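You operate a simulated robot arm through the tools that you are given. There is no shell and no other tool. Be economical: measure what you need, move in short steps, check, and stop when the job is done.

Carry out the task below with a simulated robot arm. There is one attempt and no reset: what you move stays moved.

TASK
Push the orange foam cover on the coach microphone and start the base.
Fine: power on, tone knob to HI, level 3.

The check looks at the end state, three seconds after you hand in, the way a careful person would. Anything else that was tipped, shoved, dropped, spilled or broken makes it a failure. Lids that push on must go on centred and level and be pressed home; caps that screw on are set level and turned clockwise until they are tight.

THE ROBOT
A 7-joint arm with a two-finger parallel gripper, fixed in place. Base frame: the origin is at the foot of the arm, x ahead of it, y to its left, z up; the work surface is at about z = 0.8. Lengths are in m, angles in degrees, forces in N, time in s.
With the tool pointing down near the work surface it reaches from about 0.24 to 0.68 m from the base axis. Its first joint turns from -66.0 to 66.0 degrees. Payload 2.4 kg.
Tool frame: the origin (TCP) lies between the finger pads and is the grasp point; the fingertips stand 0.03 m ahead of it; z points along the fingers, y is the line along which they close. Largest opening 0.094 m; finger width 0.028, thickness 0.01; the body of the gripper, 0.05 by 0.096 m, starts 0.055 m behind the TCP.
Orientation is that of the tool frame in the base frame, as a unit quaternion [w, x, y, z]. With the fingers straight down and closing along the base's y, the tool's x points along the base's -x, its y along +y and its z along -z.

THE INTERFACE
- The arm moves only by the tool nudge_tool. Its argument "plan" is a list of rows, each an object (a shift or turn left out is 0, a gripper value left out holds the last) with "xyz": the shift along the tool's x, y, z in m, a list of three; "angular": the turn, a rotation vector about the tool's x, y, z in degrees, a list of three. In form: [{"xyz": [tx, ty, tz], "angular": [ax, ay, az]}, ...]. A call has 1 to 20 rows; each row is the pose to reach, as a shift and turn from the pose commanded when the call began, along the tool's axes at that moment. "claw" is the closure in counts, from 0 (fully open) to 255 (shut), set as the call begins (left out, the last holds). A row lasts 0.2 s, in which the tool goes at most 0.05 m and 8.6 degrees; a call with a longer step from one row to the next is refused whole, and so is a gripper value outside its range. A pose out of reach is approached as far as the arm can. The call stops where the force on the tool passes 40 N (or 10 N more than at its start, if that is more) or the arm is blocked; 0.2 s more then pass. Each finger travels about 0.153 m/s and halts on what it meets, pressing with about 34 N; the grip force reading is that of the motor and also rises with nothing between the fingers. The clock runs only during rows and for 0.2 s after the last one: add rows that repeat a pose to give the fingers time. It gives the time, the measured TCP pose, the force on the tool (base axes), the opening and the grip force at its end, in the units of the frame above (readings bear some noise), with the torque about the TCP (base axes, N m) and any sound that the robot's microphone picked up, and new pictures: "views" is both (left out), scene, wrist or none.
- Cameras (640 x 400 px; columns grow to the right, rows downward): "scene" is fixed at [0.0057, 0.4893, 1.3993]; the picture's right is [-0.90, -0.44, 0.00], its down [-0.41, 0.84, -0.36] and it looks along [0.16, -0.33, -0.93] (base axes); focal length 214 px, centre (320, 200). "wrist" rides on the gripper at [0.076, 0.014, -0.102] in the tool frame; the picture's right is [-0.18, 0.98, 0.00], its down [-0.75, -0.14, -0.64] and it looks along [-0.63, -0.12, 0.77] (tool axes); focal length 243 px, centre (320, 200).
- locate(camera, pixels): for up to 12 pixels [column, row] of the newest picture of that camera ("zoom" is the newest enlarged one), the place [x, y, z] in the base frame of the surface seen there, good to about 0.002 m. No time passes.
- enlarge(camera, box): a new picture of the part [left, top, right, bottom] of that camera's present view, enlarged. No time passes.
- sign_off(): hands the job in; it is judged then, once.

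Go step by step. Measure first, check grasps and placings, and put right what went wrong. The budget is 80 turns and 200 pictures, counting those below and the enlarged ones. Unless the task says otherwise, let go and move clear before handing in, and close with one line.

The tools are called after "Request:" by a JSON object that holds its "name" and its "arguments". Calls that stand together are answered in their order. nudge_tool: Moves the arm, as the interface text tells. Its arguments: {"type":"object","properties":{"plan":{"type":"array","items":{"type":"object","properties":{"xyz":{"type":"array","items":{"type":"number"}},"angular":{"type":"array","items":{"type":"number"}}}}},"claw":{"type":"number"},"views":{"type":"string","enum":["both","scene","wrist","none"]}},"required":["plan"]} The other tools are called the same way: locate (camera, pixels) gives the place of the surface under pixels of a picture; enlarge (camera, box) takes an enlarged picture of a part of a camera's view; sign_off () hands the job in.

At the start:

```text
clock: 0.0
tool_pos: [0.3957, 0.1063, 1.258]
tool_rot: [0.001, 0.001, 1.0, 0.001]
wrist_force: [0.8, -0.5, 1.1]
ft_torque: [0.01, 0.02, -0.01]
finger_gap: 0.094
finger_force: 0.1
```

scene: 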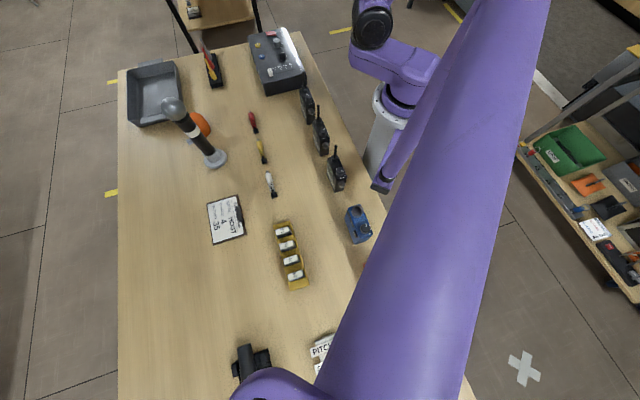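
wrist: 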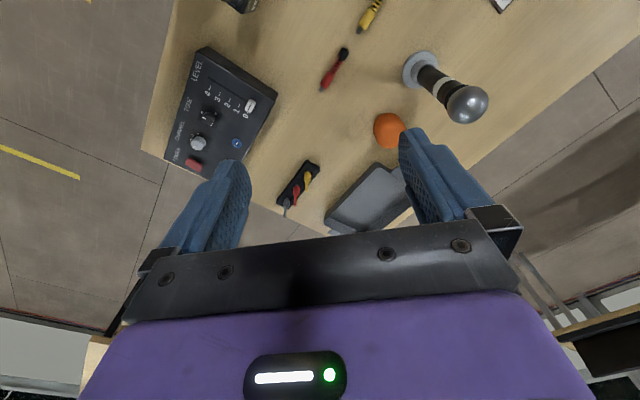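

The scene shows the microphone (head near pixel 172,108, foot near 215,158), the orange foam behind it at (200,125), and the base station at (278,60). I'll enlarge these and measure them.

Request:
{"name": "enlarge", "arguments": {"camera": "wrist", "box": [130, 30, 290, 190]}}

Request:
{"name": "enlarge", "arguments": {"camera": "wrist", "box": [340, 30, 520, 180]}}

Request:
{"name": "enlarge", "arguments": {"camera": "scene", "box": [120, 20, 320, 180]}}

Request:
{"name": "locate", "arguments": {"camera": "scene", "pixels": [[172, 108], [215, 158], [203, 122], [206, 130], [209, 143], [193, 127], [180, 118], [230, 190], [268, 70], [282, 56]]}}

Request:
{"name": "locate", "arguments": {"camera": "wrist", "pixels": [[388, 130], [380, 118], [388, 145], [466, 104], [425, 80], [415, 62], [249, 105], [208, 117], [198, 142], [194, 164], [200, 60], [235, 140]]}}

```text
2.50 times, centred on (210, 110) of wrist
```

zoom: 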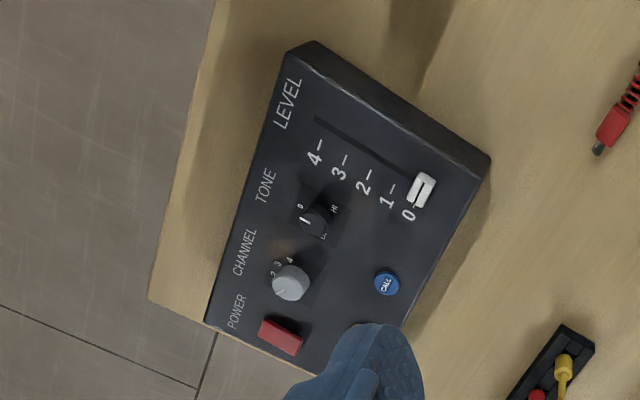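

```text
2.67 times, centred on (430, 105) of wrist
```

zoom: 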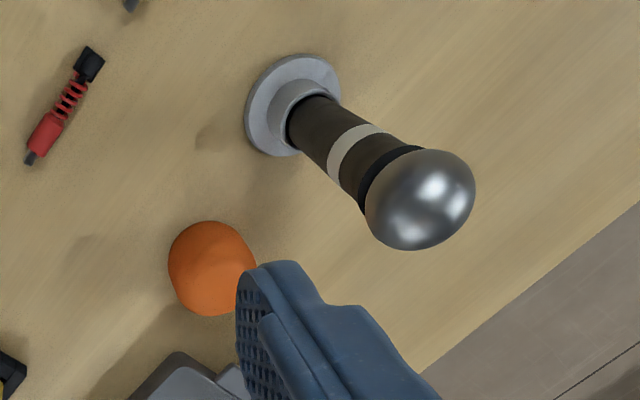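

```text
2.50 times, centred on (220, 100) of scene
```

zoom: 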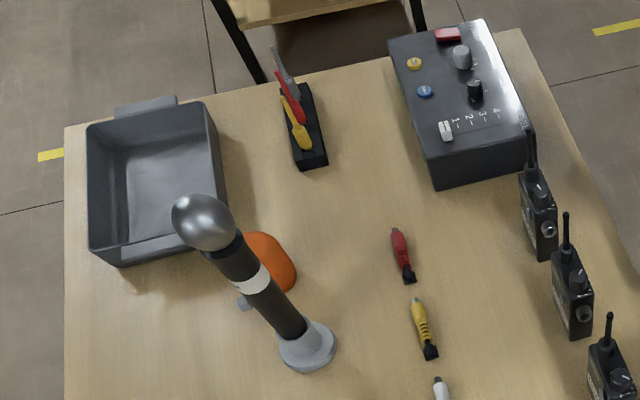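

```text
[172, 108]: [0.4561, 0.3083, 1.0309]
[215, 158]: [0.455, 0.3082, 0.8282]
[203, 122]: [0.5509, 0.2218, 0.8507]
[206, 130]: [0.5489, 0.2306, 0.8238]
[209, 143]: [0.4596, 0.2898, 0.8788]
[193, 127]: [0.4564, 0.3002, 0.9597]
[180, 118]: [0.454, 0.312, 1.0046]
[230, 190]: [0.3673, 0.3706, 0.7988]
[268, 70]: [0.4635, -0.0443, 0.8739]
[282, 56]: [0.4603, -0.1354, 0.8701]
```

```text
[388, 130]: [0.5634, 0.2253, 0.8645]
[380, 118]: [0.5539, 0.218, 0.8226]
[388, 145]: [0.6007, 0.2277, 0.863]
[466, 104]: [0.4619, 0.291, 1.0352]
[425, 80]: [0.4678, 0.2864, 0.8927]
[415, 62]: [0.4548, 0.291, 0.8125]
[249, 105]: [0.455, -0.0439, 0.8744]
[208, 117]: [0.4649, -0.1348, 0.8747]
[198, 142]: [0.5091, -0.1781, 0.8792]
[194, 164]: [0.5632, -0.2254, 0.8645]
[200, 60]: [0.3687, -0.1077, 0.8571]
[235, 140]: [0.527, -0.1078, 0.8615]
```

The foam sits near (0.57, 0.225), the mic is at about (0.455, 0.30) with its head top near z 1.04, and the panel is at (0.37–0.57, -0.04 to -0.23). I'll move the wrist camera closer to the foam.

Request:
{"name": "nudge_tool", "arguments": {"plan": [{"xyz": [0.01, 0.025, 0.03]}, {"xyz": [0.02, 0.05, 0.06]}, {"xyz": [0.03, 0.075, 0.09]}, {"xyz": [0.036, 0.094, 0.108]}, {"xyz": [0.036, 0.094, 0.108]}], "views": "both"}}

```text
clock: 1.2
tool_pos: [0.3621, 0.1987, 1.1498]
tool_rot: [0.0, 0.0, 1.0, 0.0]
wrist_force: [0.8, 0.4, -0.2]
ft_torque: [0.01, -0.02, -0.04]
finger_gap: 0.0937
finger_force: 0.0
```

scene: 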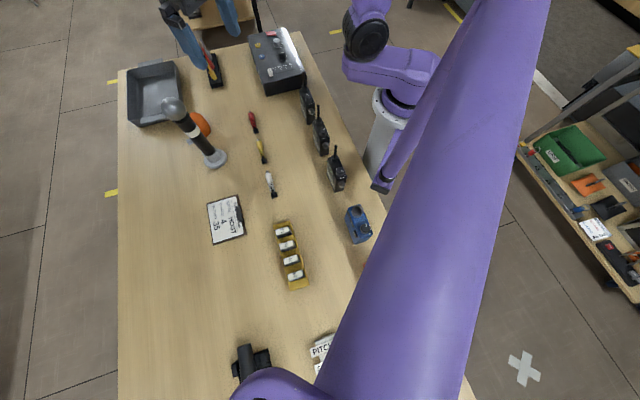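
wrist: 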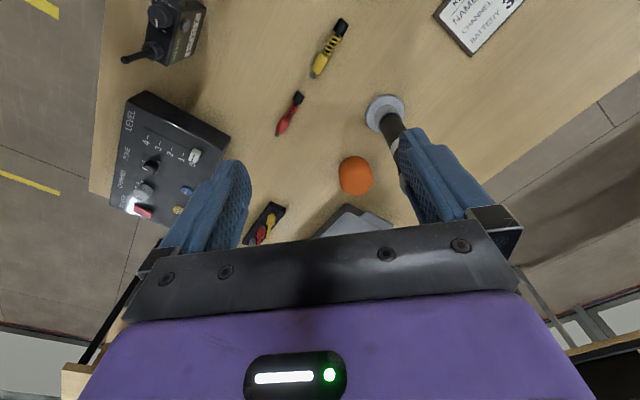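

The foam is clearly visible at wrist pixel (355,175). I'll enlarge it.

Request:
{"name": "enlarge", "arguments": {"camera": "wrist", "box": [310, 130, 410, 210]}}

Request:
{"name": "enlarge", "arguments": {"camera": "scene", "box": [155, 85, 235, 175]}}

Request:
{"name": "locate", "arguments": {"camera": "wrist", "pixels": [[355, 157], [355, 165], [355, 175], [355, 185], [355, 193], [341, 172], [346, 172], [368, 172], [364, 172], [373, 100], [400, 100], [386, 97]]}}

Request:
{"name": "locate", "arguments": {"camera": "scene", "pixels": [[200, 116], [208, 125], [203, 134], [208, 133], [190, 139], [195, 113], [223, 158], [208, 163], [187, 141]]}}

```text
5.00 times, centred on (360, 170) of wrist
```

zoom: 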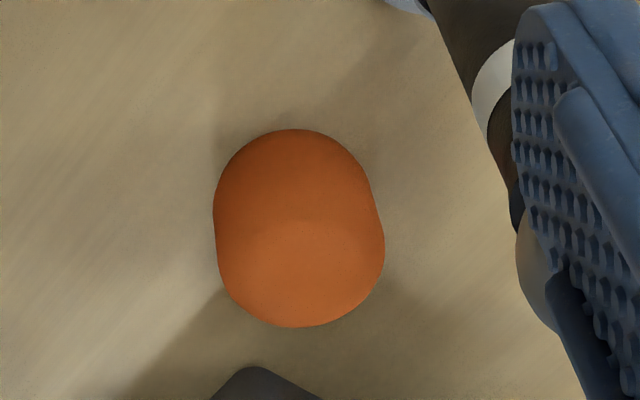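

```text
4.44 times, centred on (195, 130) of scene
```

zoom: 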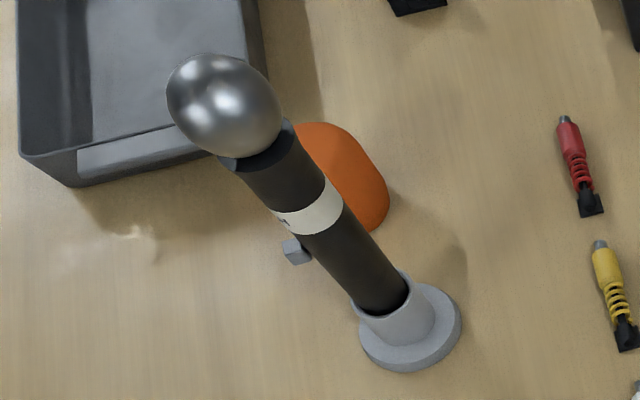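

```text
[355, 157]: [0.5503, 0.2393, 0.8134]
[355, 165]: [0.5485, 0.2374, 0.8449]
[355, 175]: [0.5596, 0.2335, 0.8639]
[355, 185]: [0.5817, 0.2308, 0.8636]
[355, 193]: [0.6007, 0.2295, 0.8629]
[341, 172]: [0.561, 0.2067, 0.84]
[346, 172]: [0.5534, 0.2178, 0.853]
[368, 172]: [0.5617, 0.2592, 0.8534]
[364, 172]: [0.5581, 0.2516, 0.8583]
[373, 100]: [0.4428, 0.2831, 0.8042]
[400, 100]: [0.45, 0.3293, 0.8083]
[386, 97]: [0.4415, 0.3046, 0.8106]
```

```text
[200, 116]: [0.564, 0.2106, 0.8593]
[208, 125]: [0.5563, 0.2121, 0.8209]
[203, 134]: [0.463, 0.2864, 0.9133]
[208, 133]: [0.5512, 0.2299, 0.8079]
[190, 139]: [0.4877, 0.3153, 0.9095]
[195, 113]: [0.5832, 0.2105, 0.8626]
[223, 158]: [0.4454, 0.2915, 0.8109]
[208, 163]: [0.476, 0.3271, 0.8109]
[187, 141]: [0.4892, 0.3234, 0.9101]
```

The foam is a dome about 0.055 wide, standing opening-down with its centre near (0.578, 0.232) and its top at z 0.864. I'll check what neighbours it (tray, tool stand) and the mic head size before choosing the grasp yaw.

Request:
{"name": "locate", "arguments": {"camera": "scene", "pixels": [[166, 123], [183, 110], [180, 95], [178, 65], [135, 125], [216, 84], [210, 75], [172, 98], [163, 108], [181, 104], [172, 118]]}}

Request:
{"name": "locate", "arguments": {"camera": "wrist", "pixels": [[347, 207], [330, 222], [380, 215], [340, 188], [371, 188], [350, 194], [362, 193], [373, 180], [343, 180], [355, 180], [355, 195]]}}

```text
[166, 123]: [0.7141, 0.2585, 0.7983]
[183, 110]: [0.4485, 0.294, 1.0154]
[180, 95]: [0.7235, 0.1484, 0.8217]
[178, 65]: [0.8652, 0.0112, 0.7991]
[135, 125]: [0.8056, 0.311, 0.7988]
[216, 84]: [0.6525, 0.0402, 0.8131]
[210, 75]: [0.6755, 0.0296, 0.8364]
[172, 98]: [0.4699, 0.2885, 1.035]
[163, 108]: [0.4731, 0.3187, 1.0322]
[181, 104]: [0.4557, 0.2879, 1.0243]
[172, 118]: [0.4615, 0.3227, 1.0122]
```

```text
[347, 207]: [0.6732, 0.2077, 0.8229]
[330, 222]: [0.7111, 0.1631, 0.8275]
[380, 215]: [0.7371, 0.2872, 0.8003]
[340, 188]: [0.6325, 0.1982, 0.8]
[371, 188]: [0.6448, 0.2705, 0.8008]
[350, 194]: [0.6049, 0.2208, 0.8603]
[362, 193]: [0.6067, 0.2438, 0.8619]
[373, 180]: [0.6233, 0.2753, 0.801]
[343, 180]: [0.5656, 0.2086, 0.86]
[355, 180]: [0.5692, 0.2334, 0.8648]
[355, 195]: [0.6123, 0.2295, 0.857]
```

Foam centre is about (0.581, 0.233) and the tray corner at x 0.673 is clear. I'll move above it while yawing -30° so the wrist camera stays away from the mic.

Request:
{"name": "nudge_tool", "arguments": {"plan": [{"xyz": [-0.045, 0.007, 0], "angular": [0, 0, -6]}, {"xyz": [-0.09, 0.014, 0], "angular": [0, 0, -12]}, {"xyz": [-0.135, 0.021, 0], "angular": [0, 0, -18]}, {"xyz": [-0.18, 0.028, 0.0], "angular": [0, 0, -24]}, {"xyz": [-0.219, 0.034, 0.02], "angular": [0, 0, -30]}, {"xyz": [-0.219, 0.034, 0.06], "angular": [0, 0, -30]}, {"xyz": [-0.219, 0.034, 0.1], "angular": [0, 0, -30]}, {"xyz": [-0.219, 0.034, 0.14], "angular": [0, 0, -30]}, {"xyz": [-0.219, 0.034, 0.18], "angular": [0, 0, -30]}, {"xyz": [-0.219, 0.034, 0.2], "angular": [0, 0, -30]}, {"xyz": [-0.219, 0.034, 0.2], "angular": [0, 0, -30]}]}}

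```text
clock: 3.6
tool_pos: [0.578, 0.2331, 0.9495]
tool_rot: [0.0, -0.258, 0.966, 0.0]
wrist_force: [-0.9, 0.4, -0.5]
ft_torque: [0.0, -0.01, -0.02]
finger_gap: 0.0941
finger_force: 0.2
```

scene: 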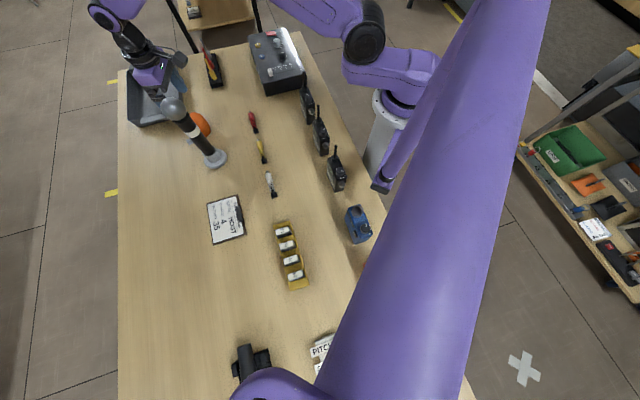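
wrist: 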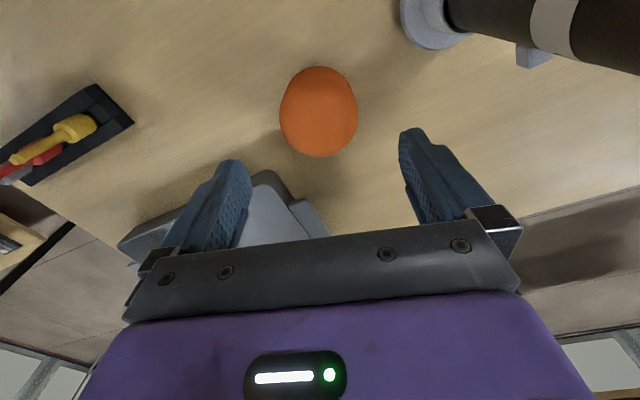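

Now above the foam (pixel 318,110). I'll measure its edges and the mic parts from here.

Request:
{"name": "locate", "arguments": {"camera": "wrist", "pixels": [[281, 115], [357, 115], [284, 100], [354, 100], [320, 68], [320, 78], [320, 100], [320, 120], [320, 140], [320, 150], [320, 156], [350, 135]]}}

Request:
{"name": "enlarge", "arguments": {"camera": "wrist", "box": [260, 50, 380, 170]}}

```text
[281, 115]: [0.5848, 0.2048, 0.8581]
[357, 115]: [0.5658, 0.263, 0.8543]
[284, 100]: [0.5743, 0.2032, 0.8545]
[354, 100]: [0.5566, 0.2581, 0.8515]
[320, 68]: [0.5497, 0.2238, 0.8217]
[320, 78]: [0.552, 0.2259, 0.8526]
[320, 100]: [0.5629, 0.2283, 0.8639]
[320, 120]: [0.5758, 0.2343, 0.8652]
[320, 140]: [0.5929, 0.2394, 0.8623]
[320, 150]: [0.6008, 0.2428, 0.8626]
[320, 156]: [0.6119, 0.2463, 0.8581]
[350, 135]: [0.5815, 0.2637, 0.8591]
```

```text
3.33 times, centred on (320, 110) of wrist
```

zoom: 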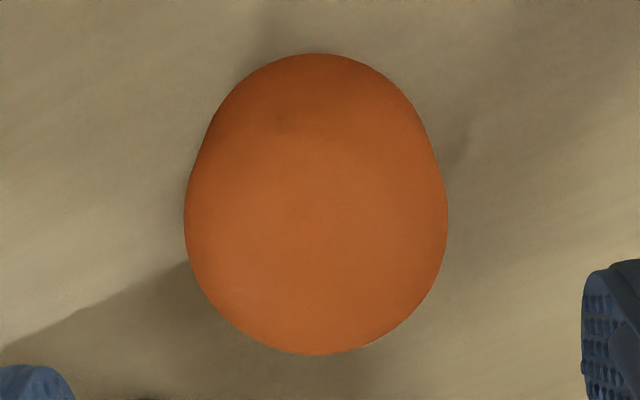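

Foam centre is (0.580, 0.2345) with radius about 0.032. I'll descend to z 0.84 and close.

Request:
{"name": "nudge_tool", "arguments": {"plan": [{"xyz": [-0.001, 0, 0.04]}, {"xyz": [-0.001, 0, 0.08]}, {"xyz": [-0.001, 0, 0.109]}, {"xyz": [-0.001, 0, 0.109]}], "views": "none"}}

Request:
{"name": "nudge_tool", "arguments": {"plan": [{}, {}, {}], "claw": 255, "views": "wrist"}}

```text
clock: 4.6
tool_pos: [0.5796, 0.2351, 0.8387]
tool_rot: [-0.001, -0.259, 0.966, 0.0]
wrist_force: [1.1, 0.1, 0.3]
ft_torque: [0.0, 0.0, 0.03]
finger_gap: 0.0942
finger_force: 0.1
```

```text
clock: 5.4
tool_pos: [0.5798, 0.2361, 0.8385]
tool_rot: [0.001, -0.259, 0.966, 0.0]
wrist_force: [0.4, -0.4, -1.0]
ft_torque: [-0.01, 0.0, 0.0]
finger_gap: 0.0649
finger_force: 34.1
```

wrist: 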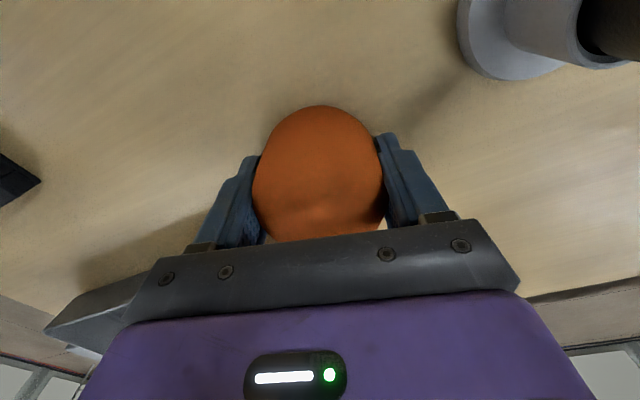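

The foam is gripped (gap 0.065, force 34 N). I'll lift straight up to z≈1.15.

Request:
{"name": "nudge_tool", "arguments": {"plan": [{"xyz": [0, 0, -0.03]}, {"xyz": [0, 0, -0.07]}, {"xyz": [0, 0, -0.115]}, {"xyz": [0, 0, -0.16]}, {"xyz": [0, 0, -0.205]}, {"xyz": [0, 0, -0.25]}, {"xyz": [0, 0, -0.29]}, {"xyz": [0, 0, -0.31]}, {"xyz": [0, 0, -0.31]}]}}

```text
clock: 7.4
tool_pos: [0.5819, 0.2347, 1.1503]
tool_rot: [0.0, -0.259, 0.966, 0.0]
wrist_force: [0.1, -1.2, 0.0]
ft_torque: [-0.01, 0.0, 0.04]
finger_gap: 0.0648
finger_force: 34.5
```

scene: 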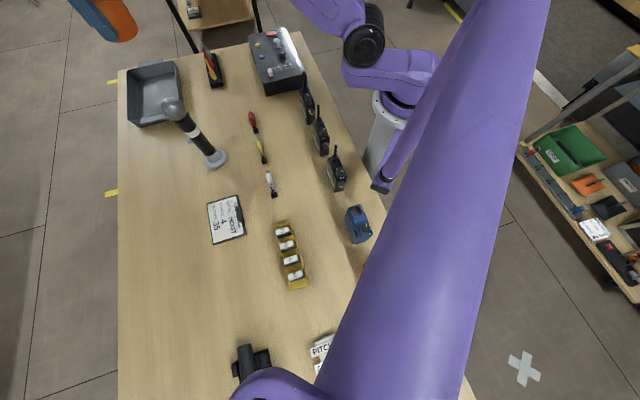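
wrist: 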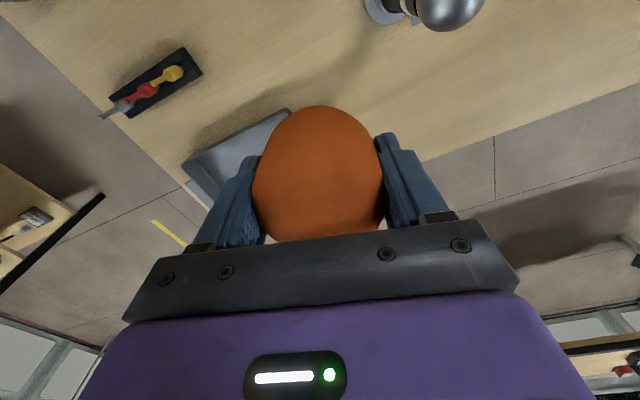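

The foam is held firmly. Now I'll measure its position in the hand and get points on the mic head and stem for the axis.

Request:
{"name": "locate", "arguments": {"camera": "wrist", "pixels": [[320, 107], [320, 120], [320, 140], [320, 170], [320, 200], [320, 225], [290, 118], [350, 118], [270, 140], [370, 145], [440, 12], [455, 15]]}}

Request:
{"name": "enlarge", "arguments": {"camera": "scene", "box": [155, 90, 235, 175]}}

Request:
{"name": "locate", "arguments": {"camera": "zoom", "pixels": [[150, 60], [180, 60], [210, 60], [130, 90], [170, 90], [210, 90], [150, 120], [190, 120], [340, 380], [390, 360], [420, 300], [360, 260]]}}

```text
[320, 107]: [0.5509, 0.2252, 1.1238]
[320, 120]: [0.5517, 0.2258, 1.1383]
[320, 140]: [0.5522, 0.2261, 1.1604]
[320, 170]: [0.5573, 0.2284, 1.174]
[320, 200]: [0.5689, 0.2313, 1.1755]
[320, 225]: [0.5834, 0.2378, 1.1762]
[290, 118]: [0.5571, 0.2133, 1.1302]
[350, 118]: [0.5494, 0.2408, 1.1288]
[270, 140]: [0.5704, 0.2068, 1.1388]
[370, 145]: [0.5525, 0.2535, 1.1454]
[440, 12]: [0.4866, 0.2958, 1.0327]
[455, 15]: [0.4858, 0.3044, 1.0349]
```

```text
4.71 times, centred on (195, 132) of scene
```

zoom: 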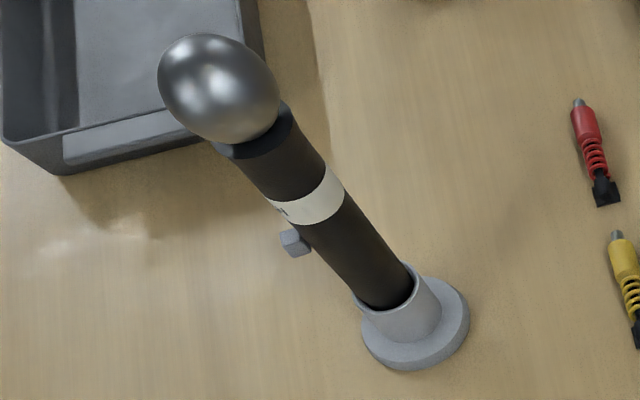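

```text
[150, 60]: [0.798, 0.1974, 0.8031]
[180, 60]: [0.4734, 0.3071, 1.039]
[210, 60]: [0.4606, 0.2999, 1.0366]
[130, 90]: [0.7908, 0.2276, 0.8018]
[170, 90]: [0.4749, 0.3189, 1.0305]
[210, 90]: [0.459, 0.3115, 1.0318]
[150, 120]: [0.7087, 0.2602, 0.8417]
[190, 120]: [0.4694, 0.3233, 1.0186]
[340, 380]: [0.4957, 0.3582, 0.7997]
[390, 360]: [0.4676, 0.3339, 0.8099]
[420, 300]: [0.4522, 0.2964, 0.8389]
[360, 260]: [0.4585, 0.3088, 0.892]
```

The foam is centred on the TCP within ~1 mm and its top is 0.026 above the TCP. I'll shift back so the wrist camera sees the mic head beside the foam, for a better axis fix.

Request:
{"name": "nudge_tool", "arguments": {"plan": [{"xyz": [0.026, 0.0, 0]}, {"xyz": [0.052, 0.0, 0]}, {"xyz": [0.085, 0.0, 0]}, {"xyz": [0.085, 0.0, 0]}], "views": "wrist"}}

```text
clock: 8.4
tool_pos: [0.5079, 0.1927, 1.1506]
tool_rot: [0.0, -0.259, 0.966, -0.001]
wrist_force: [0.3, 0.0, -0.5]
ft_torque: [-0.02, 0.01, 0.0]
finger_gap: 0.0645
finger_force: 34.4
```

wrist: 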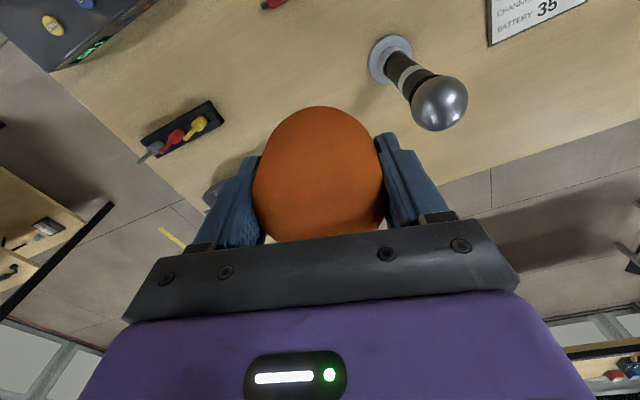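

Request:
{"name": "enlarge", "arguments": {"camera": "wrist", "box": [355, 20, 485, 145]}}

Request:
{"name": "locate", "arguments": {"camera": "wrist", "pixels": [[439, 103], [415, 103], [464, 103], [439, 80], [439, 127], [455, 118], [424, 118], [455, 88], [430, 90], [450, 100], [439, 110], [445, 118]]}}

```text
3.20 times, centred on (420, 82) of wrist
```

zoom: 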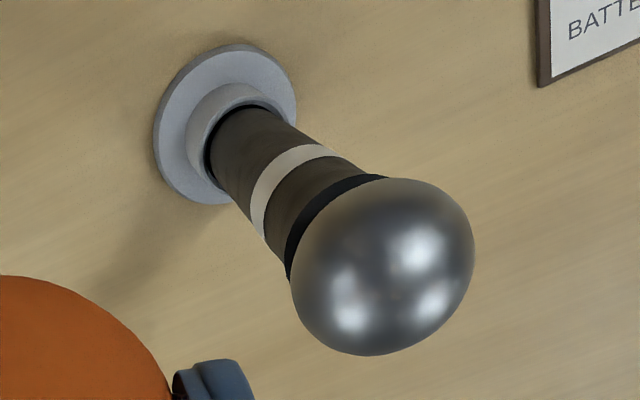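

```text
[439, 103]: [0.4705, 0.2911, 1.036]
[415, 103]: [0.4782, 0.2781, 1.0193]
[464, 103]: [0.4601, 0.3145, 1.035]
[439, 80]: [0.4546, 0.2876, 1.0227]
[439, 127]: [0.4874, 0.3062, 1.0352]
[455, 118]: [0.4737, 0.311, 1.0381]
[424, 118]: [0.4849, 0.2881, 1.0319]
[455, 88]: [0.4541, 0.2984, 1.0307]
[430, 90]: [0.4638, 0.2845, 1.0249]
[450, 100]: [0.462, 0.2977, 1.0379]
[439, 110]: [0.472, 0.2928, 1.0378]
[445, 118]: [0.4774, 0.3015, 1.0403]
```

The head points fit an axis near (0.4705, 0.3015) with its top at z≈1.040. I'll cross-check against the stem and foot.

Request:
{"name": "locate", "arguments": {"camera": "zoom", "pixels": [[165, 150], [290, 95], [238, 50], [215, 197], [180, 90], [180, 180], [280, 65], [230, 120], [270, 215], [330, 150], [290, 260], [370, 182]]}}

Request:
{"name": "locate", "arguments": {"camera": "zoom", "pixels": [[300, 290], [330, 335], [370, 350], [430, 330], [465, 280], [465, 230], [430, 190], [390, 185], [350, 210], [320, 250], [390, 270], [420, 290]]}}

```text
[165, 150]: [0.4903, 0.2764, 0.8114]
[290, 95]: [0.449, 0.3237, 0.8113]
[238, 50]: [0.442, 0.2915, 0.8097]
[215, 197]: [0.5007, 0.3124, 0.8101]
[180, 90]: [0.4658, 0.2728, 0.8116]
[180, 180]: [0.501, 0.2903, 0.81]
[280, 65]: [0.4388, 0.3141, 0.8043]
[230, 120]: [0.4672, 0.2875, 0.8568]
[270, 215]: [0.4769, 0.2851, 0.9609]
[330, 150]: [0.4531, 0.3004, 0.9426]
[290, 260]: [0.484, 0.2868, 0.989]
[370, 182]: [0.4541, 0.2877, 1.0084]
```

```text
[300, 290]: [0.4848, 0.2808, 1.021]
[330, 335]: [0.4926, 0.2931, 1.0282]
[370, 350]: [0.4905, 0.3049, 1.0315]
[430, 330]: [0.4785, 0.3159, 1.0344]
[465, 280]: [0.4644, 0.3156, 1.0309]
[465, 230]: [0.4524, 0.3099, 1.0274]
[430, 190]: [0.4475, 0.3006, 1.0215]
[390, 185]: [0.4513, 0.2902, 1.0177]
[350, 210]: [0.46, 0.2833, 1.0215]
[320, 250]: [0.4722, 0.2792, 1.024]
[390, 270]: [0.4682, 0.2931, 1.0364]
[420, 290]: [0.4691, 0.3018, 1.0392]
```

The foot circle also gives centre (0.471, 0.3015), so the mic is upright. I'll move the foam over that axis at the present height.

Request:
{"name": "nudge_tool", "arguments": {"plan": [{"xyz": [-0.0075, 0.0375, 0]}, {"xyz": [-0.015, 0.075, 0]}, {"xyz": [-0.0223, 0.1124, 0]}, {"xyz": [-0.0223, 0.1124, 0]}, {"xyz": [-0.0223, 0.1124, 0.02]}, {"xyz": [-0.0223, 0.1124, 0.04]}, {"xyz": [-0.0223, 0.1124, 0.055]}, {"xyz": [-0.0223, 0.1124, 0.055]}]}}

```text
clock: 10.2
tool_pos: [0.4703, 0.2993, 1.096]
tool_rot: [0.001, -0.259, 0.966, -0.001]
wrist_force: [1.0, 0.5, -0.4]
ft_torque: [-0.01, 0.02, 0.01]
finger_gap: 0.0648
finger_force: 34.0
```

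scene: 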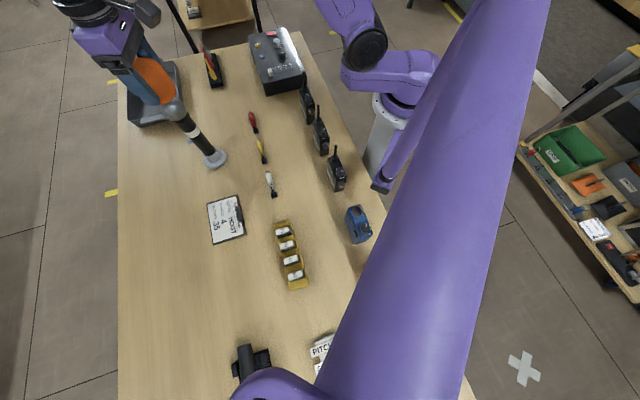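
wrist: 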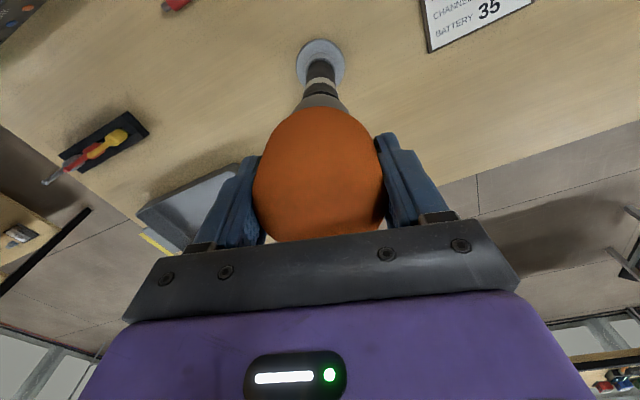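

Foam is about 17 mm above the head. I'll check the lateral alignment up close.

Request:
{"name": "enlarge", "arguments": {"camera": "wrist", "box": [240, 30, 400, 190]}}

Request:
{"name": "enlarge", "arguments": {"camera": "scene", "box": [110, 40, 230, 170]}}

Request:
{"name": "locate", "arguments": {"camera": "wrist", "pixels": [[319, 109], [319, 115], [319, 125], [285, 122], [353, 122], [260, 160], [378, 160], [323, 100], [305, 104], [342, 104], [323, 96], [255, 185]]}}

```text
2.50 times, centred on (320, 110) of wrist
```

zoom: 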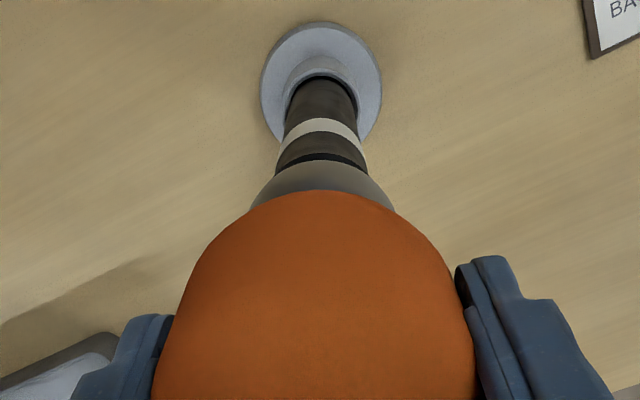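

```text
3.08 times, centred on (170, 105) of scene
```

zoom: 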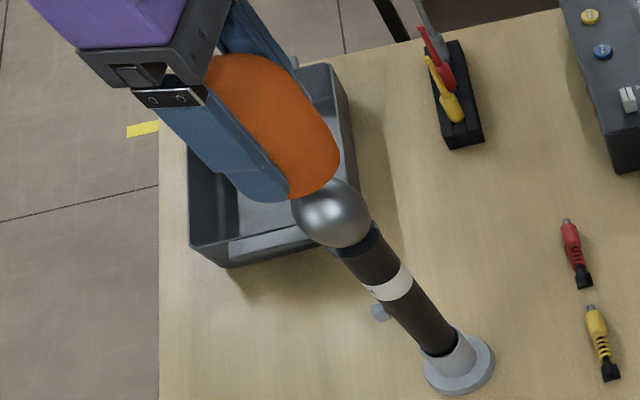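

```text
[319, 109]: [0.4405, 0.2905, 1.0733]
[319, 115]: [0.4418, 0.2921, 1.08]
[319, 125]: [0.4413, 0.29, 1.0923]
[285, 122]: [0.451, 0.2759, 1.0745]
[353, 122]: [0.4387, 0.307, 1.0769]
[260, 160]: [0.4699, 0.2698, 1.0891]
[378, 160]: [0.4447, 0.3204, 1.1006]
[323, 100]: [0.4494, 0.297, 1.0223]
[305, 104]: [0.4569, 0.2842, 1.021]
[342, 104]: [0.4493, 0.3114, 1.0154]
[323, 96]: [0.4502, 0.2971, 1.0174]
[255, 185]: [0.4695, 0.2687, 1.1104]
```

Foam axis measures (0.470, 0.302) against the mic at (0.471, 0.3015), so they agree within 1 mm. I'll lower slowly while watching the force.

Request:
{"name": "nudge_tool", "arguments": {"plan": [{"xyz": [-0.0005, -0.0005, 0.008]}, {"xyz": [-0.0005, -0.0005, 0.016]}, {"xyz": [-0.0005, -0.0005, 0.022]}, {"xyz": [-0.0005, -0.0005, 0.026]}, {"xyz": [-0.0005, -0.0005, 0.03]}, {"xyz": [-0.0005, -0.0005, 0.03]}]}}

```text
clock: 11.6
tool_pos: [0.4715, 0.3015, 1.0652]
tool_rot: [0.0, -0.258, 0.966, 0.0]
wrist_force: [-0.5, -0.2, 0.0]
ft_torque: [-0.03, 0.04, 0.01]
finger_gap: 0.0647
finger_force: 34.6
```

scene: 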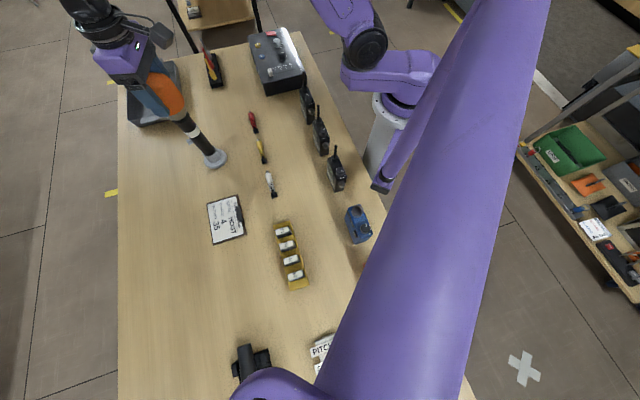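
wrist: 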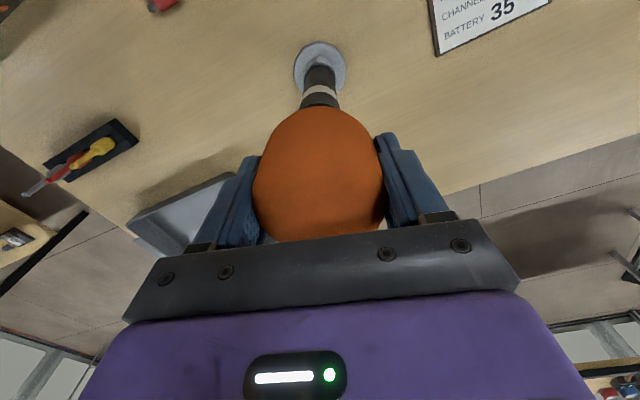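

The foam has gone over the head by about 14 mm with no force. I'll keep going down.

Request:
{"name": "nudge_tool", "arguments": {"plan": [{"xyz": [0, 0, 0.005]}, {"xyz": [0, 0, 0.01]}, {"xyz": [0, 0, 0.015]}, {"xyz": [0, 0, 0.02]}, {"xyz": [0, 0, 0.025]}, {"xyz": [0, 0, 0.03]}, {"xyz": [0, 0, 0.03]}]}}

```text
clock: 13.2
tool_pos: [0.4703, 0.3017, 1.0356]
tool_rot: [0.0, -0.259, 0.966, 0.0]
wrist_force: [0.6, -0.4, -0.4]
ft_torque: [0.0, 0.03, 0.01]
finger_gap: 0.0649
finger_force: 34.4
```

scene: 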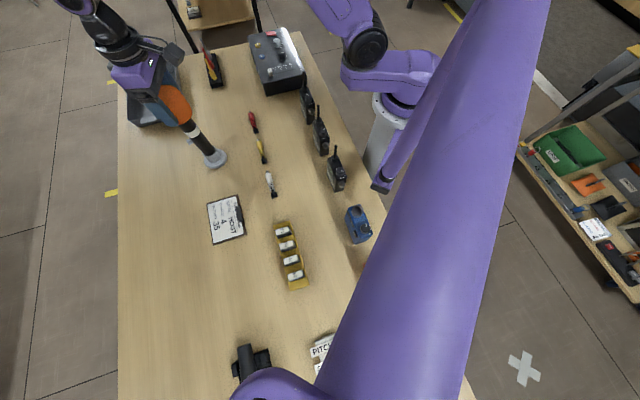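
wrist: 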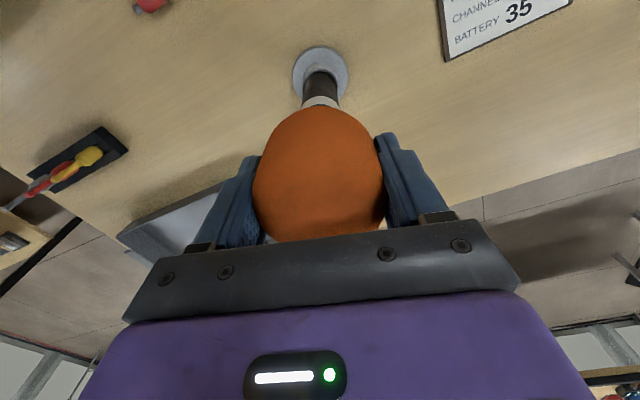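

No contact yet; the foam bottom is at about z 0.997. I'll go on in small steps until it resists.

Request:
{"name": "nudge_tool", "arguments": {"plan": [{"xyz": [0, 0, 0.003]}, {"xyz": [0, 0, 0.006]}, {"xyz": [0, 0, 0.009]}, {"xyz": [0, 0, 0.012]}, {"xyz": [0, 0, 0.015]}, {"xyz": [0, 0, 0.018]}, {"xyz": [0, 0, 0.021]}], "views": "scene"}}

```text
clock: 14.7
tool_pos: [0.4718, 0.3018, 1.0235]
tool_rot: [0.007, -0.259, 0.966, 0.003]
wrist_force: [-0.7, -0.7, 7.5]
ft_torque: [-0.01, 0.03, 0.01]
finger_gap: 0.0649
finger_force: 34.0
stopped in row 7: the force on the tool passed its limit at 45 N (the readings are from after the stop); the commanded pose is now the measured one
```

scene: 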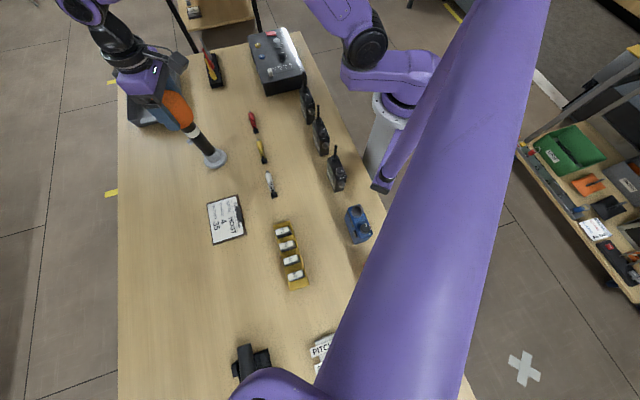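

Resistance reached 45 N at TCP z 1.0235. I'll zoom in to see how it sits.

Request:
{"name": "enlarge", "arguments": {"camera": "scene", "box": [140, 70, 230, 170]}}

Request:
{"name": "nudge_tool", "arguments": {"plan": [{"xyz": [0, 0, 0.003]}, {"xyz": [0, 0, 0.006]}, {"xyz": [0, 0, 0.009]}, {"xyz": [0, 0, 0.012]}], "views": "wrist"}}

```text
4.00 times, centred on (185, 120) of scene
```

zoom: 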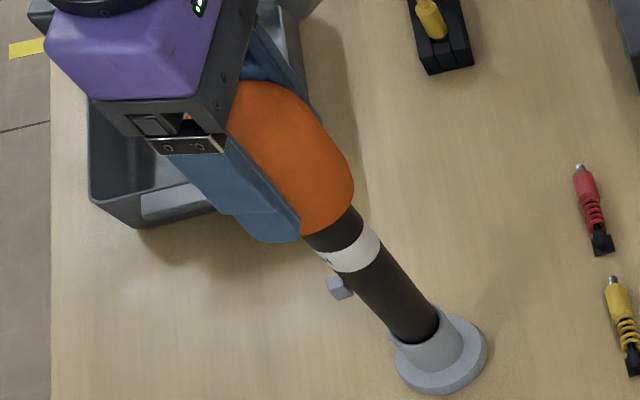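

```text
clock: 15.3
tool_pos: [0.4758, 0.3042, 1.0228]
tool_rot: [0.014, -0.259, 0.966, 0.006]
wrist_force: [-0.5, 0.5, 7.2]
ft_torque: [-0.02, 0.03, 0.0]
finger_gap: 0.0649
finger_force: 34.2
stopped in row 2: the force on the tool passed its limit at 45 N (the readings are from after the stop); the commanded pose is now the measured one
```

wrist: 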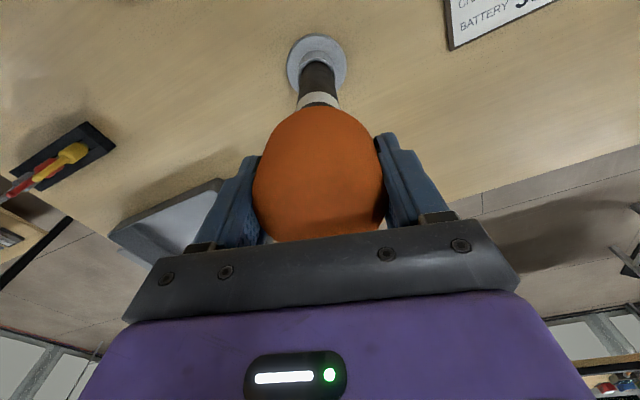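

The last press leaned the tool by about 1.7° and 5 mm outwards, so I won't push further this way. I'll restore the upright pose over the axis without extra pressure and check the foot.

Request:
{"name": "nudge_tool", "arguments": {"plan": [{"xyz": [0.003, 0, 0.0], "angular": [0.12, 0.9, 0]}, {"xyz": [0.0057, 0, 0.0], "angular": [0.25, 1.73, 0]}, {"xyz": [0.0057, 0, 0.0], "angular": [0.25, 1.73, 0]}], "views": "both"}}

```text
clock: 16.1
tool_pos: [0.47, 0.3016, 1.0229]
tool_rot: [0.0, -0.258, 0.966, 0.0]
wrist_force: [0.1, -0.4, 15.1]
ft_torque: [0.01, -0.02, 0.03]
finger_gap: 0.0651
finger_force: 34.1
```

scene: 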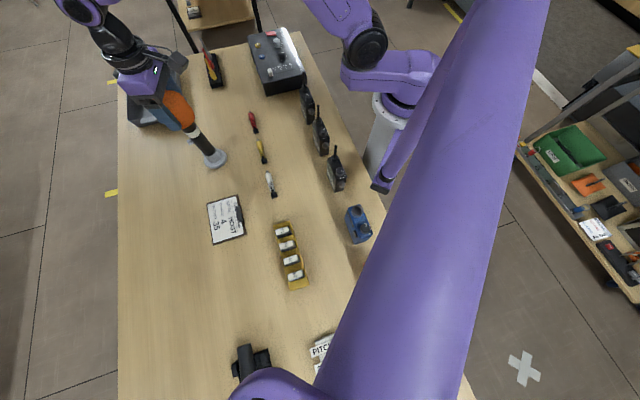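
wrist: 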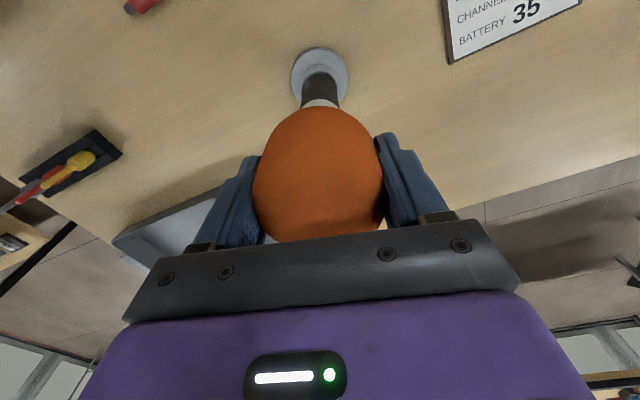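

Upright again with 15 N down. I'll check the mic foot position, then release and rise to inspect.

Request:
{"name": "locate", "arguments": {"camera": "wrist", "pixels": [[292, 76], [346, 76], [320, 49], [300, 97], [341, 97], [320, 170], [320, 130], [320, 200], [320, 225]]}}

Request:
{"name": "nudge_tool", "arguments": {"plan": [{}, {}, {}], "claw": 0, "views": "none"}}

Request:
{"name": "nudge_tool", "arguments": {"plan": [{"xyz": [0, 0, -0.02]}, {"xyz": [0, 0, -0.045]}, {"xyz": [0, 0, -0.09]}, {"xyz": [0, 0, -0.13]}, {"xyz": [0.04, 0, -0.14]}, {"xyz": [0.08, 0, -0.14]}, {"xyz": [0.08, 0, -0.14]}]}}

```text
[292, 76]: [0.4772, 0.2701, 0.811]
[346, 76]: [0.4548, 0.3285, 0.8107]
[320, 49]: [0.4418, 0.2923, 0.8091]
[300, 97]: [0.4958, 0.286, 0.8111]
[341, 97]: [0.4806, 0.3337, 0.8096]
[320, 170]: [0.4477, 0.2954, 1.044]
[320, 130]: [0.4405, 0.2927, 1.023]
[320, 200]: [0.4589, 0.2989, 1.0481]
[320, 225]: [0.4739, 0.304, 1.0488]
```

```text
clock: 16.9
tool_pos: [0.471, 0.3027, 1.0213]
tool_rot: [0.0, -0.259, 0.966, -0.001]
wrist_force: [0.4, 0.5, -0.4]
ft_torque: [0.01, -0.01, 0.0]
finger_gap: 0.0939
finger_force: 0.1
```

```text
clock: 18.5
tool_pos: [0.4005, 0.2629, 1.1613]
tool_rot: [-0.001, -0.259, 0.966, -0.001]
wrist_force: [-0.4, 1.4, -0.3]
ft_torque: [0.0, -0.01, 0.0]
finger_gap: 0.0941
finger_force: 0.0
```

scene: 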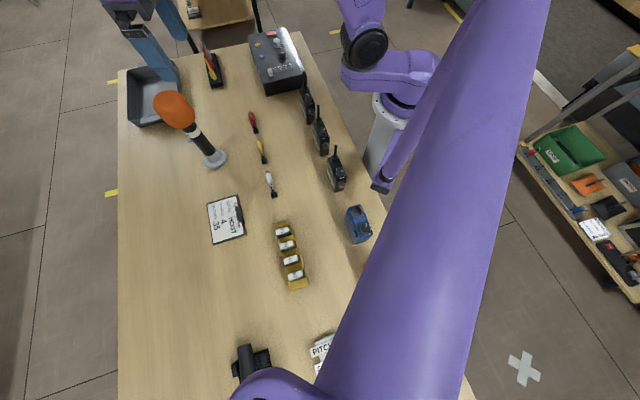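
wrist: 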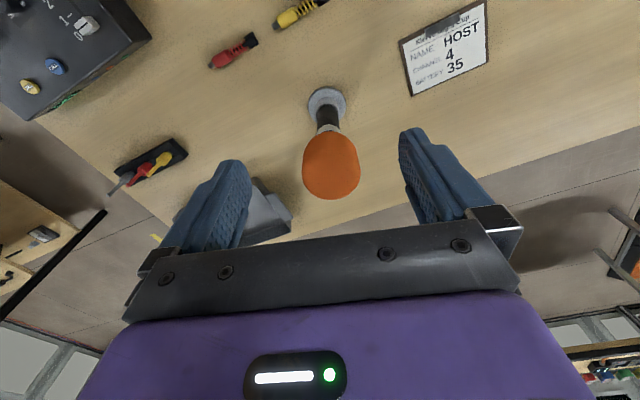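

The foam is on and the foot hasn't moved. I'll inspect level and seating.

Request:
{"name": "enlarge", "arguments": {"camera": "wrist", "box": [280, 80, 380, 210]}}

Request:
{"name": "enlarge", "arguments": {"camera": "scene", "box": [140, 80, 240, 175]}}

Request:
{"name": "locate", "arguments": {"camera": "wrist", "pixels": [[330, 165], [330, 175], [330, 185], [330, 192], [315, 175], [345, 175], [320, 185], [342, 187], [306, 160], [356, 160], [330, 135], [330, 198]]}}

Request:
{"name": "locate", "arguments": {"camera": "scene", "pixels": [[165, 100], [172, 100], [180, 100], [165, 110], [172, 110], [180, 110], [172, 95], [170, 115], [186, 128], [193, 122], [180, 127], [194, 114]]}}

```text
3.08 times, centred on (330, 145) of wrist
```

zoom: 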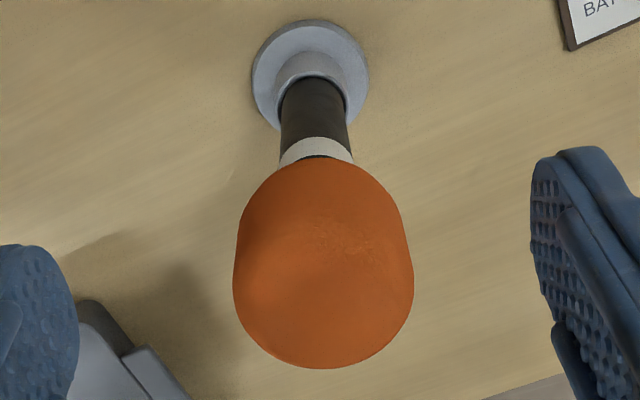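

```text
4.21 times, centred on (190, 128) of scene
```

zoom: 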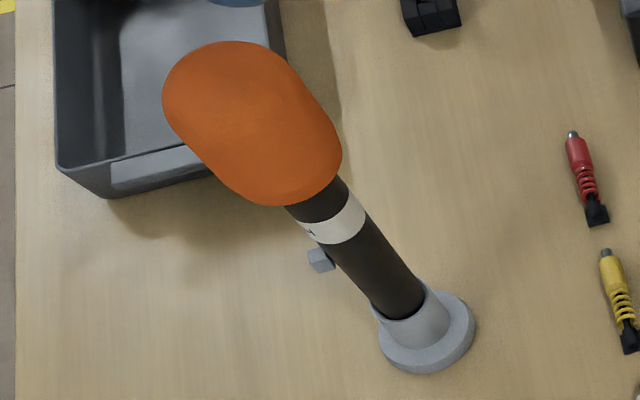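

```text
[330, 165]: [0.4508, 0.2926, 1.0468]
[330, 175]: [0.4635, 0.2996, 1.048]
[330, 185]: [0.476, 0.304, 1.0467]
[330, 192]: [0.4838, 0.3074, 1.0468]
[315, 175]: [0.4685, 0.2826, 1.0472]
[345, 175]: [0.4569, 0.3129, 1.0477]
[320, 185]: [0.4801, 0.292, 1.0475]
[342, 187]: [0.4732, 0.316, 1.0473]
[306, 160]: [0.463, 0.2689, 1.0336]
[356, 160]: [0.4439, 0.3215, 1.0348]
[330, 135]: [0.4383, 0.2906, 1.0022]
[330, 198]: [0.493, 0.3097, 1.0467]
```

```text
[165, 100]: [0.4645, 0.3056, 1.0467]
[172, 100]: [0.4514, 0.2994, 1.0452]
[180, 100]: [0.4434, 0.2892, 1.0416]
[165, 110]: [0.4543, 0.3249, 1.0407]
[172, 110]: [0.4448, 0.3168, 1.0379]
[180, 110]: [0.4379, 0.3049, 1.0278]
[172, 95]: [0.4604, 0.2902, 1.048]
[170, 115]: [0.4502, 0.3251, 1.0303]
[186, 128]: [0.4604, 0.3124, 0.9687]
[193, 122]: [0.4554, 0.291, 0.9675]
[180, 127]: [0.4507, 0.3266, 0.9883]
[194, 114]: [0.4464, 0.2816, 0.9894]
```

The foam is level (top 1.047 all round, about 7 mm above the bare head) and centred. I'll give one gentle confirming press on the top with closed fingers.

Request:
{"name": "nudge_tool", "arguments": {"plan": [{"xyz": [-0.04, 0, 0]}, {"xyz": [-0.08, 0, 0]}, {"xyz": [-0.08, 0, 0.03]}, {"xyz": [-0.08, 0, 0.06]}, {"xyz": [-0.08, 0, 0.075]}, {"xyz": [-0.08, 0, 0.075]}], "claw": 255, "views": "none"}}

Request:
{"name": "nudge_tool", "arguments": {"plan": [{"xyz": [0, 0, 0.004]}, {"xyz": [0, 0, 0.007]}, {"xyz": [0, 0, 0.009]}, {"xyz": [0, 0, 0.011]}, {"xyz": [0, 0, 0.013]}, {"xyz": [0, 0, 0.014]}, {"xyz": [0, 0, 0.015]}, {"xyz": [0, 0, 0.016]}, {"xyz": [0, 0, 0.017]}, {"xyz": [0, 0, 0.018]}, {"xyz": [0, 0, 0.019]}, {"xyz": [0, 0, 0.02]}], "views": "none"}}

```text
clock: 19.9
tool_pos: [0.4688, 0.3012, 1.0872]
tool_rot: [0.0, -0.259, 0.966, 0.0]
wrist_force: [-0.2, 0.3, -0.5]
ft_torque: [0.01, 0.01, 0.05]
finger_gap: 0.0003
finger_force: 32.8
```

```text
clock: 21.4
tool_pos: [0.4715, 0.3028, 1.0768]
tool_rot: [0.006, -0.259, 0.966, 0.001]
wrist_force: [-0.8, -0.7, 9.6]
ft_torque: [-0.06, 0.03, 0.03]
finger_gap: 0.0
finger_force: 33.4
stopped in row 7: the force on the tool passed its limit at 42 N (the readings are from after the stop); the commanded pose is now the measured one
```

The foam did not move further at 42 N, so it is home. I'll retreat upward, straighten, and travel to a viewing pose for the panel.

Request:
{"name": "nudge_tool", "arguments": {"plan": [{"xyz": [0, 0, -0.02], "angular": [0.1, 0.7, 0]}, {"xyz": [0, 0, -0.06], "angular": [0.1, 0.7, 0]}, {"xyz": [0, 0, -0.1], "angular": [0.1, 0.7, 0]}, {"xyz": [0, 0, -0.1], "angular": [0.1, 0.7, 0]}], "views": "none"}}

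Request:
{"name": "nudge_tool", "arguments": {"plan": [{"xyz": [0.042, -0.02, 0], "angular": [0, 0, 3]}, {"xyz": [0.085, -0.04, 0], "angular": [0, 0, 6]}, {"xyz": [0.127, -0.06, 0], "angular": [0, 0, 9]}, {"xyz": [0.17, -0.08, 0], "angular": [0, 0, 12]}, {"xyz": [0.21, -0.1, 0], "angular": [0, 0, 15]}, {"xyz": [0.25, -0.12, 0], "angular": [0, 0, 18]}, {"xyz": [0.28, -0.15, 0], "angular": [0, 0, 21]}, {"xyz": [0.3, -0.19, 0], "angular": [0, 0, 24]}, {"xyz": [0.32, -0.23, 0], "angular": [0, 0, 27]}, {"xyz": [0.345, -0.262, 0], "angular": [0, 0, 30]}, {"xyz": [0.345, -0.262, 0], "angular": [0, 0, 30]}]}}

```text
clock: 22.4
tool_pos: [0.4712, 0.3035, 1.1772]
tool_rot: [-0.001, -0.259, 0.966, -0.002]
wrist_force: [-0.2, -0.1, 1.0]
ft_torque: [0.03, 0.0, 0.01]
finger_gap: 0.0
finger_force: 33.4
```

```text
clock: 24.8
tool_pos: [0.3036, -0.0983, 1.1787]
tool_rot: [0.0, 0.0, 1.0, -0.001]
wrist_force: [0.1, 0.0, 0.1]
ft_torque: [-0.01, 0.0, 0.02]
finger_gap: 0.0
finger_force: 32.6
```

scene: 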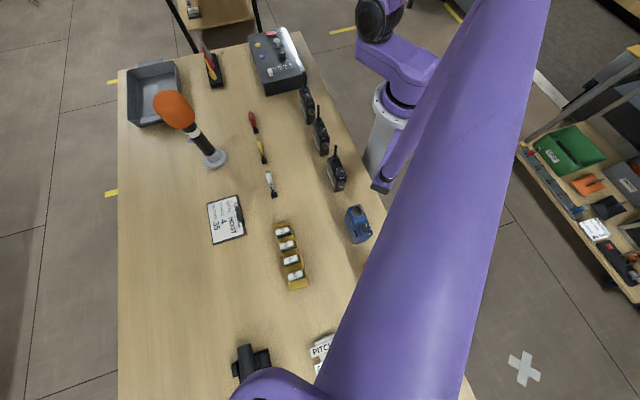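
wrist: 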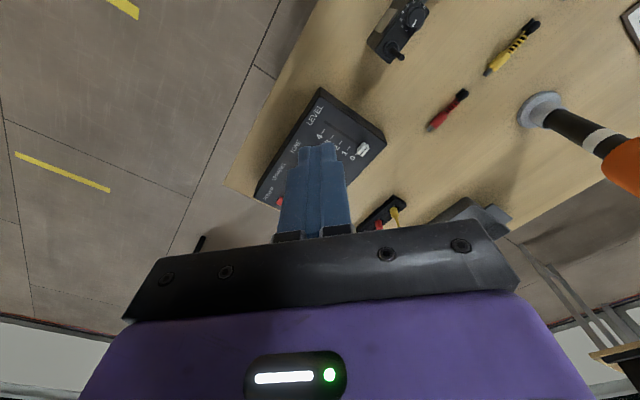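

Fingers hide the panel. I'll open them and move forward so the panel appears in the upper part of the wrist view.

Request:
{"name": "nudge_tool", "arguments": {"plan": [{"xyz": [-0.04, 0, 0.025]}, {"xyz": [-0.08, 0, 0.05]}, {"xyz": [-0.12, 0, 0.08]}, {"xyz": [-0.12, 0, 0.1]}, {"xyz": [-0.12, 0, 0.1]}], "claw": 0, "views": "wrist"}}

Request:
{"name": "enlarge", "arguments": {"camera": "wrist", "box": [180, 0, 440, 180]}}

```text
clock: 26.0
tool_pos: [0.4235, -0.0982, 1.0789]
tool_rot: [-0.001, 0.0, 1.0, -0.002]
wrist_force: [-0.2, -0.1, 0.9]
ft_torque: [0.02, -0.01, 0.0]
finger_gap: 0.0941
finger_force: 0.0
```

wrist: 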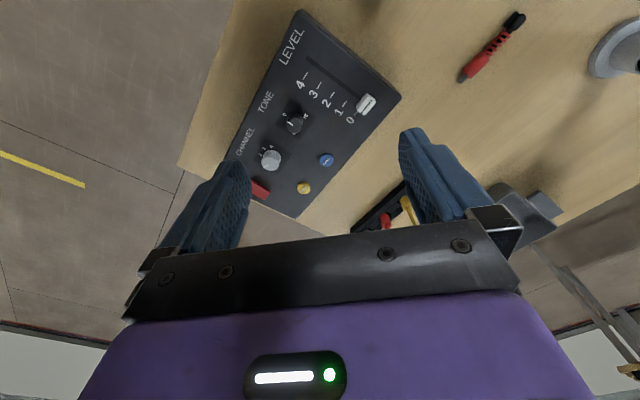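

```text
2.22 times, centred on (310, 90) of wrist
```

zoom: 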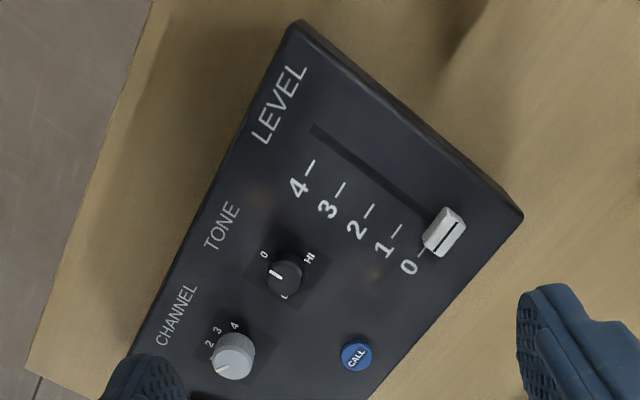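

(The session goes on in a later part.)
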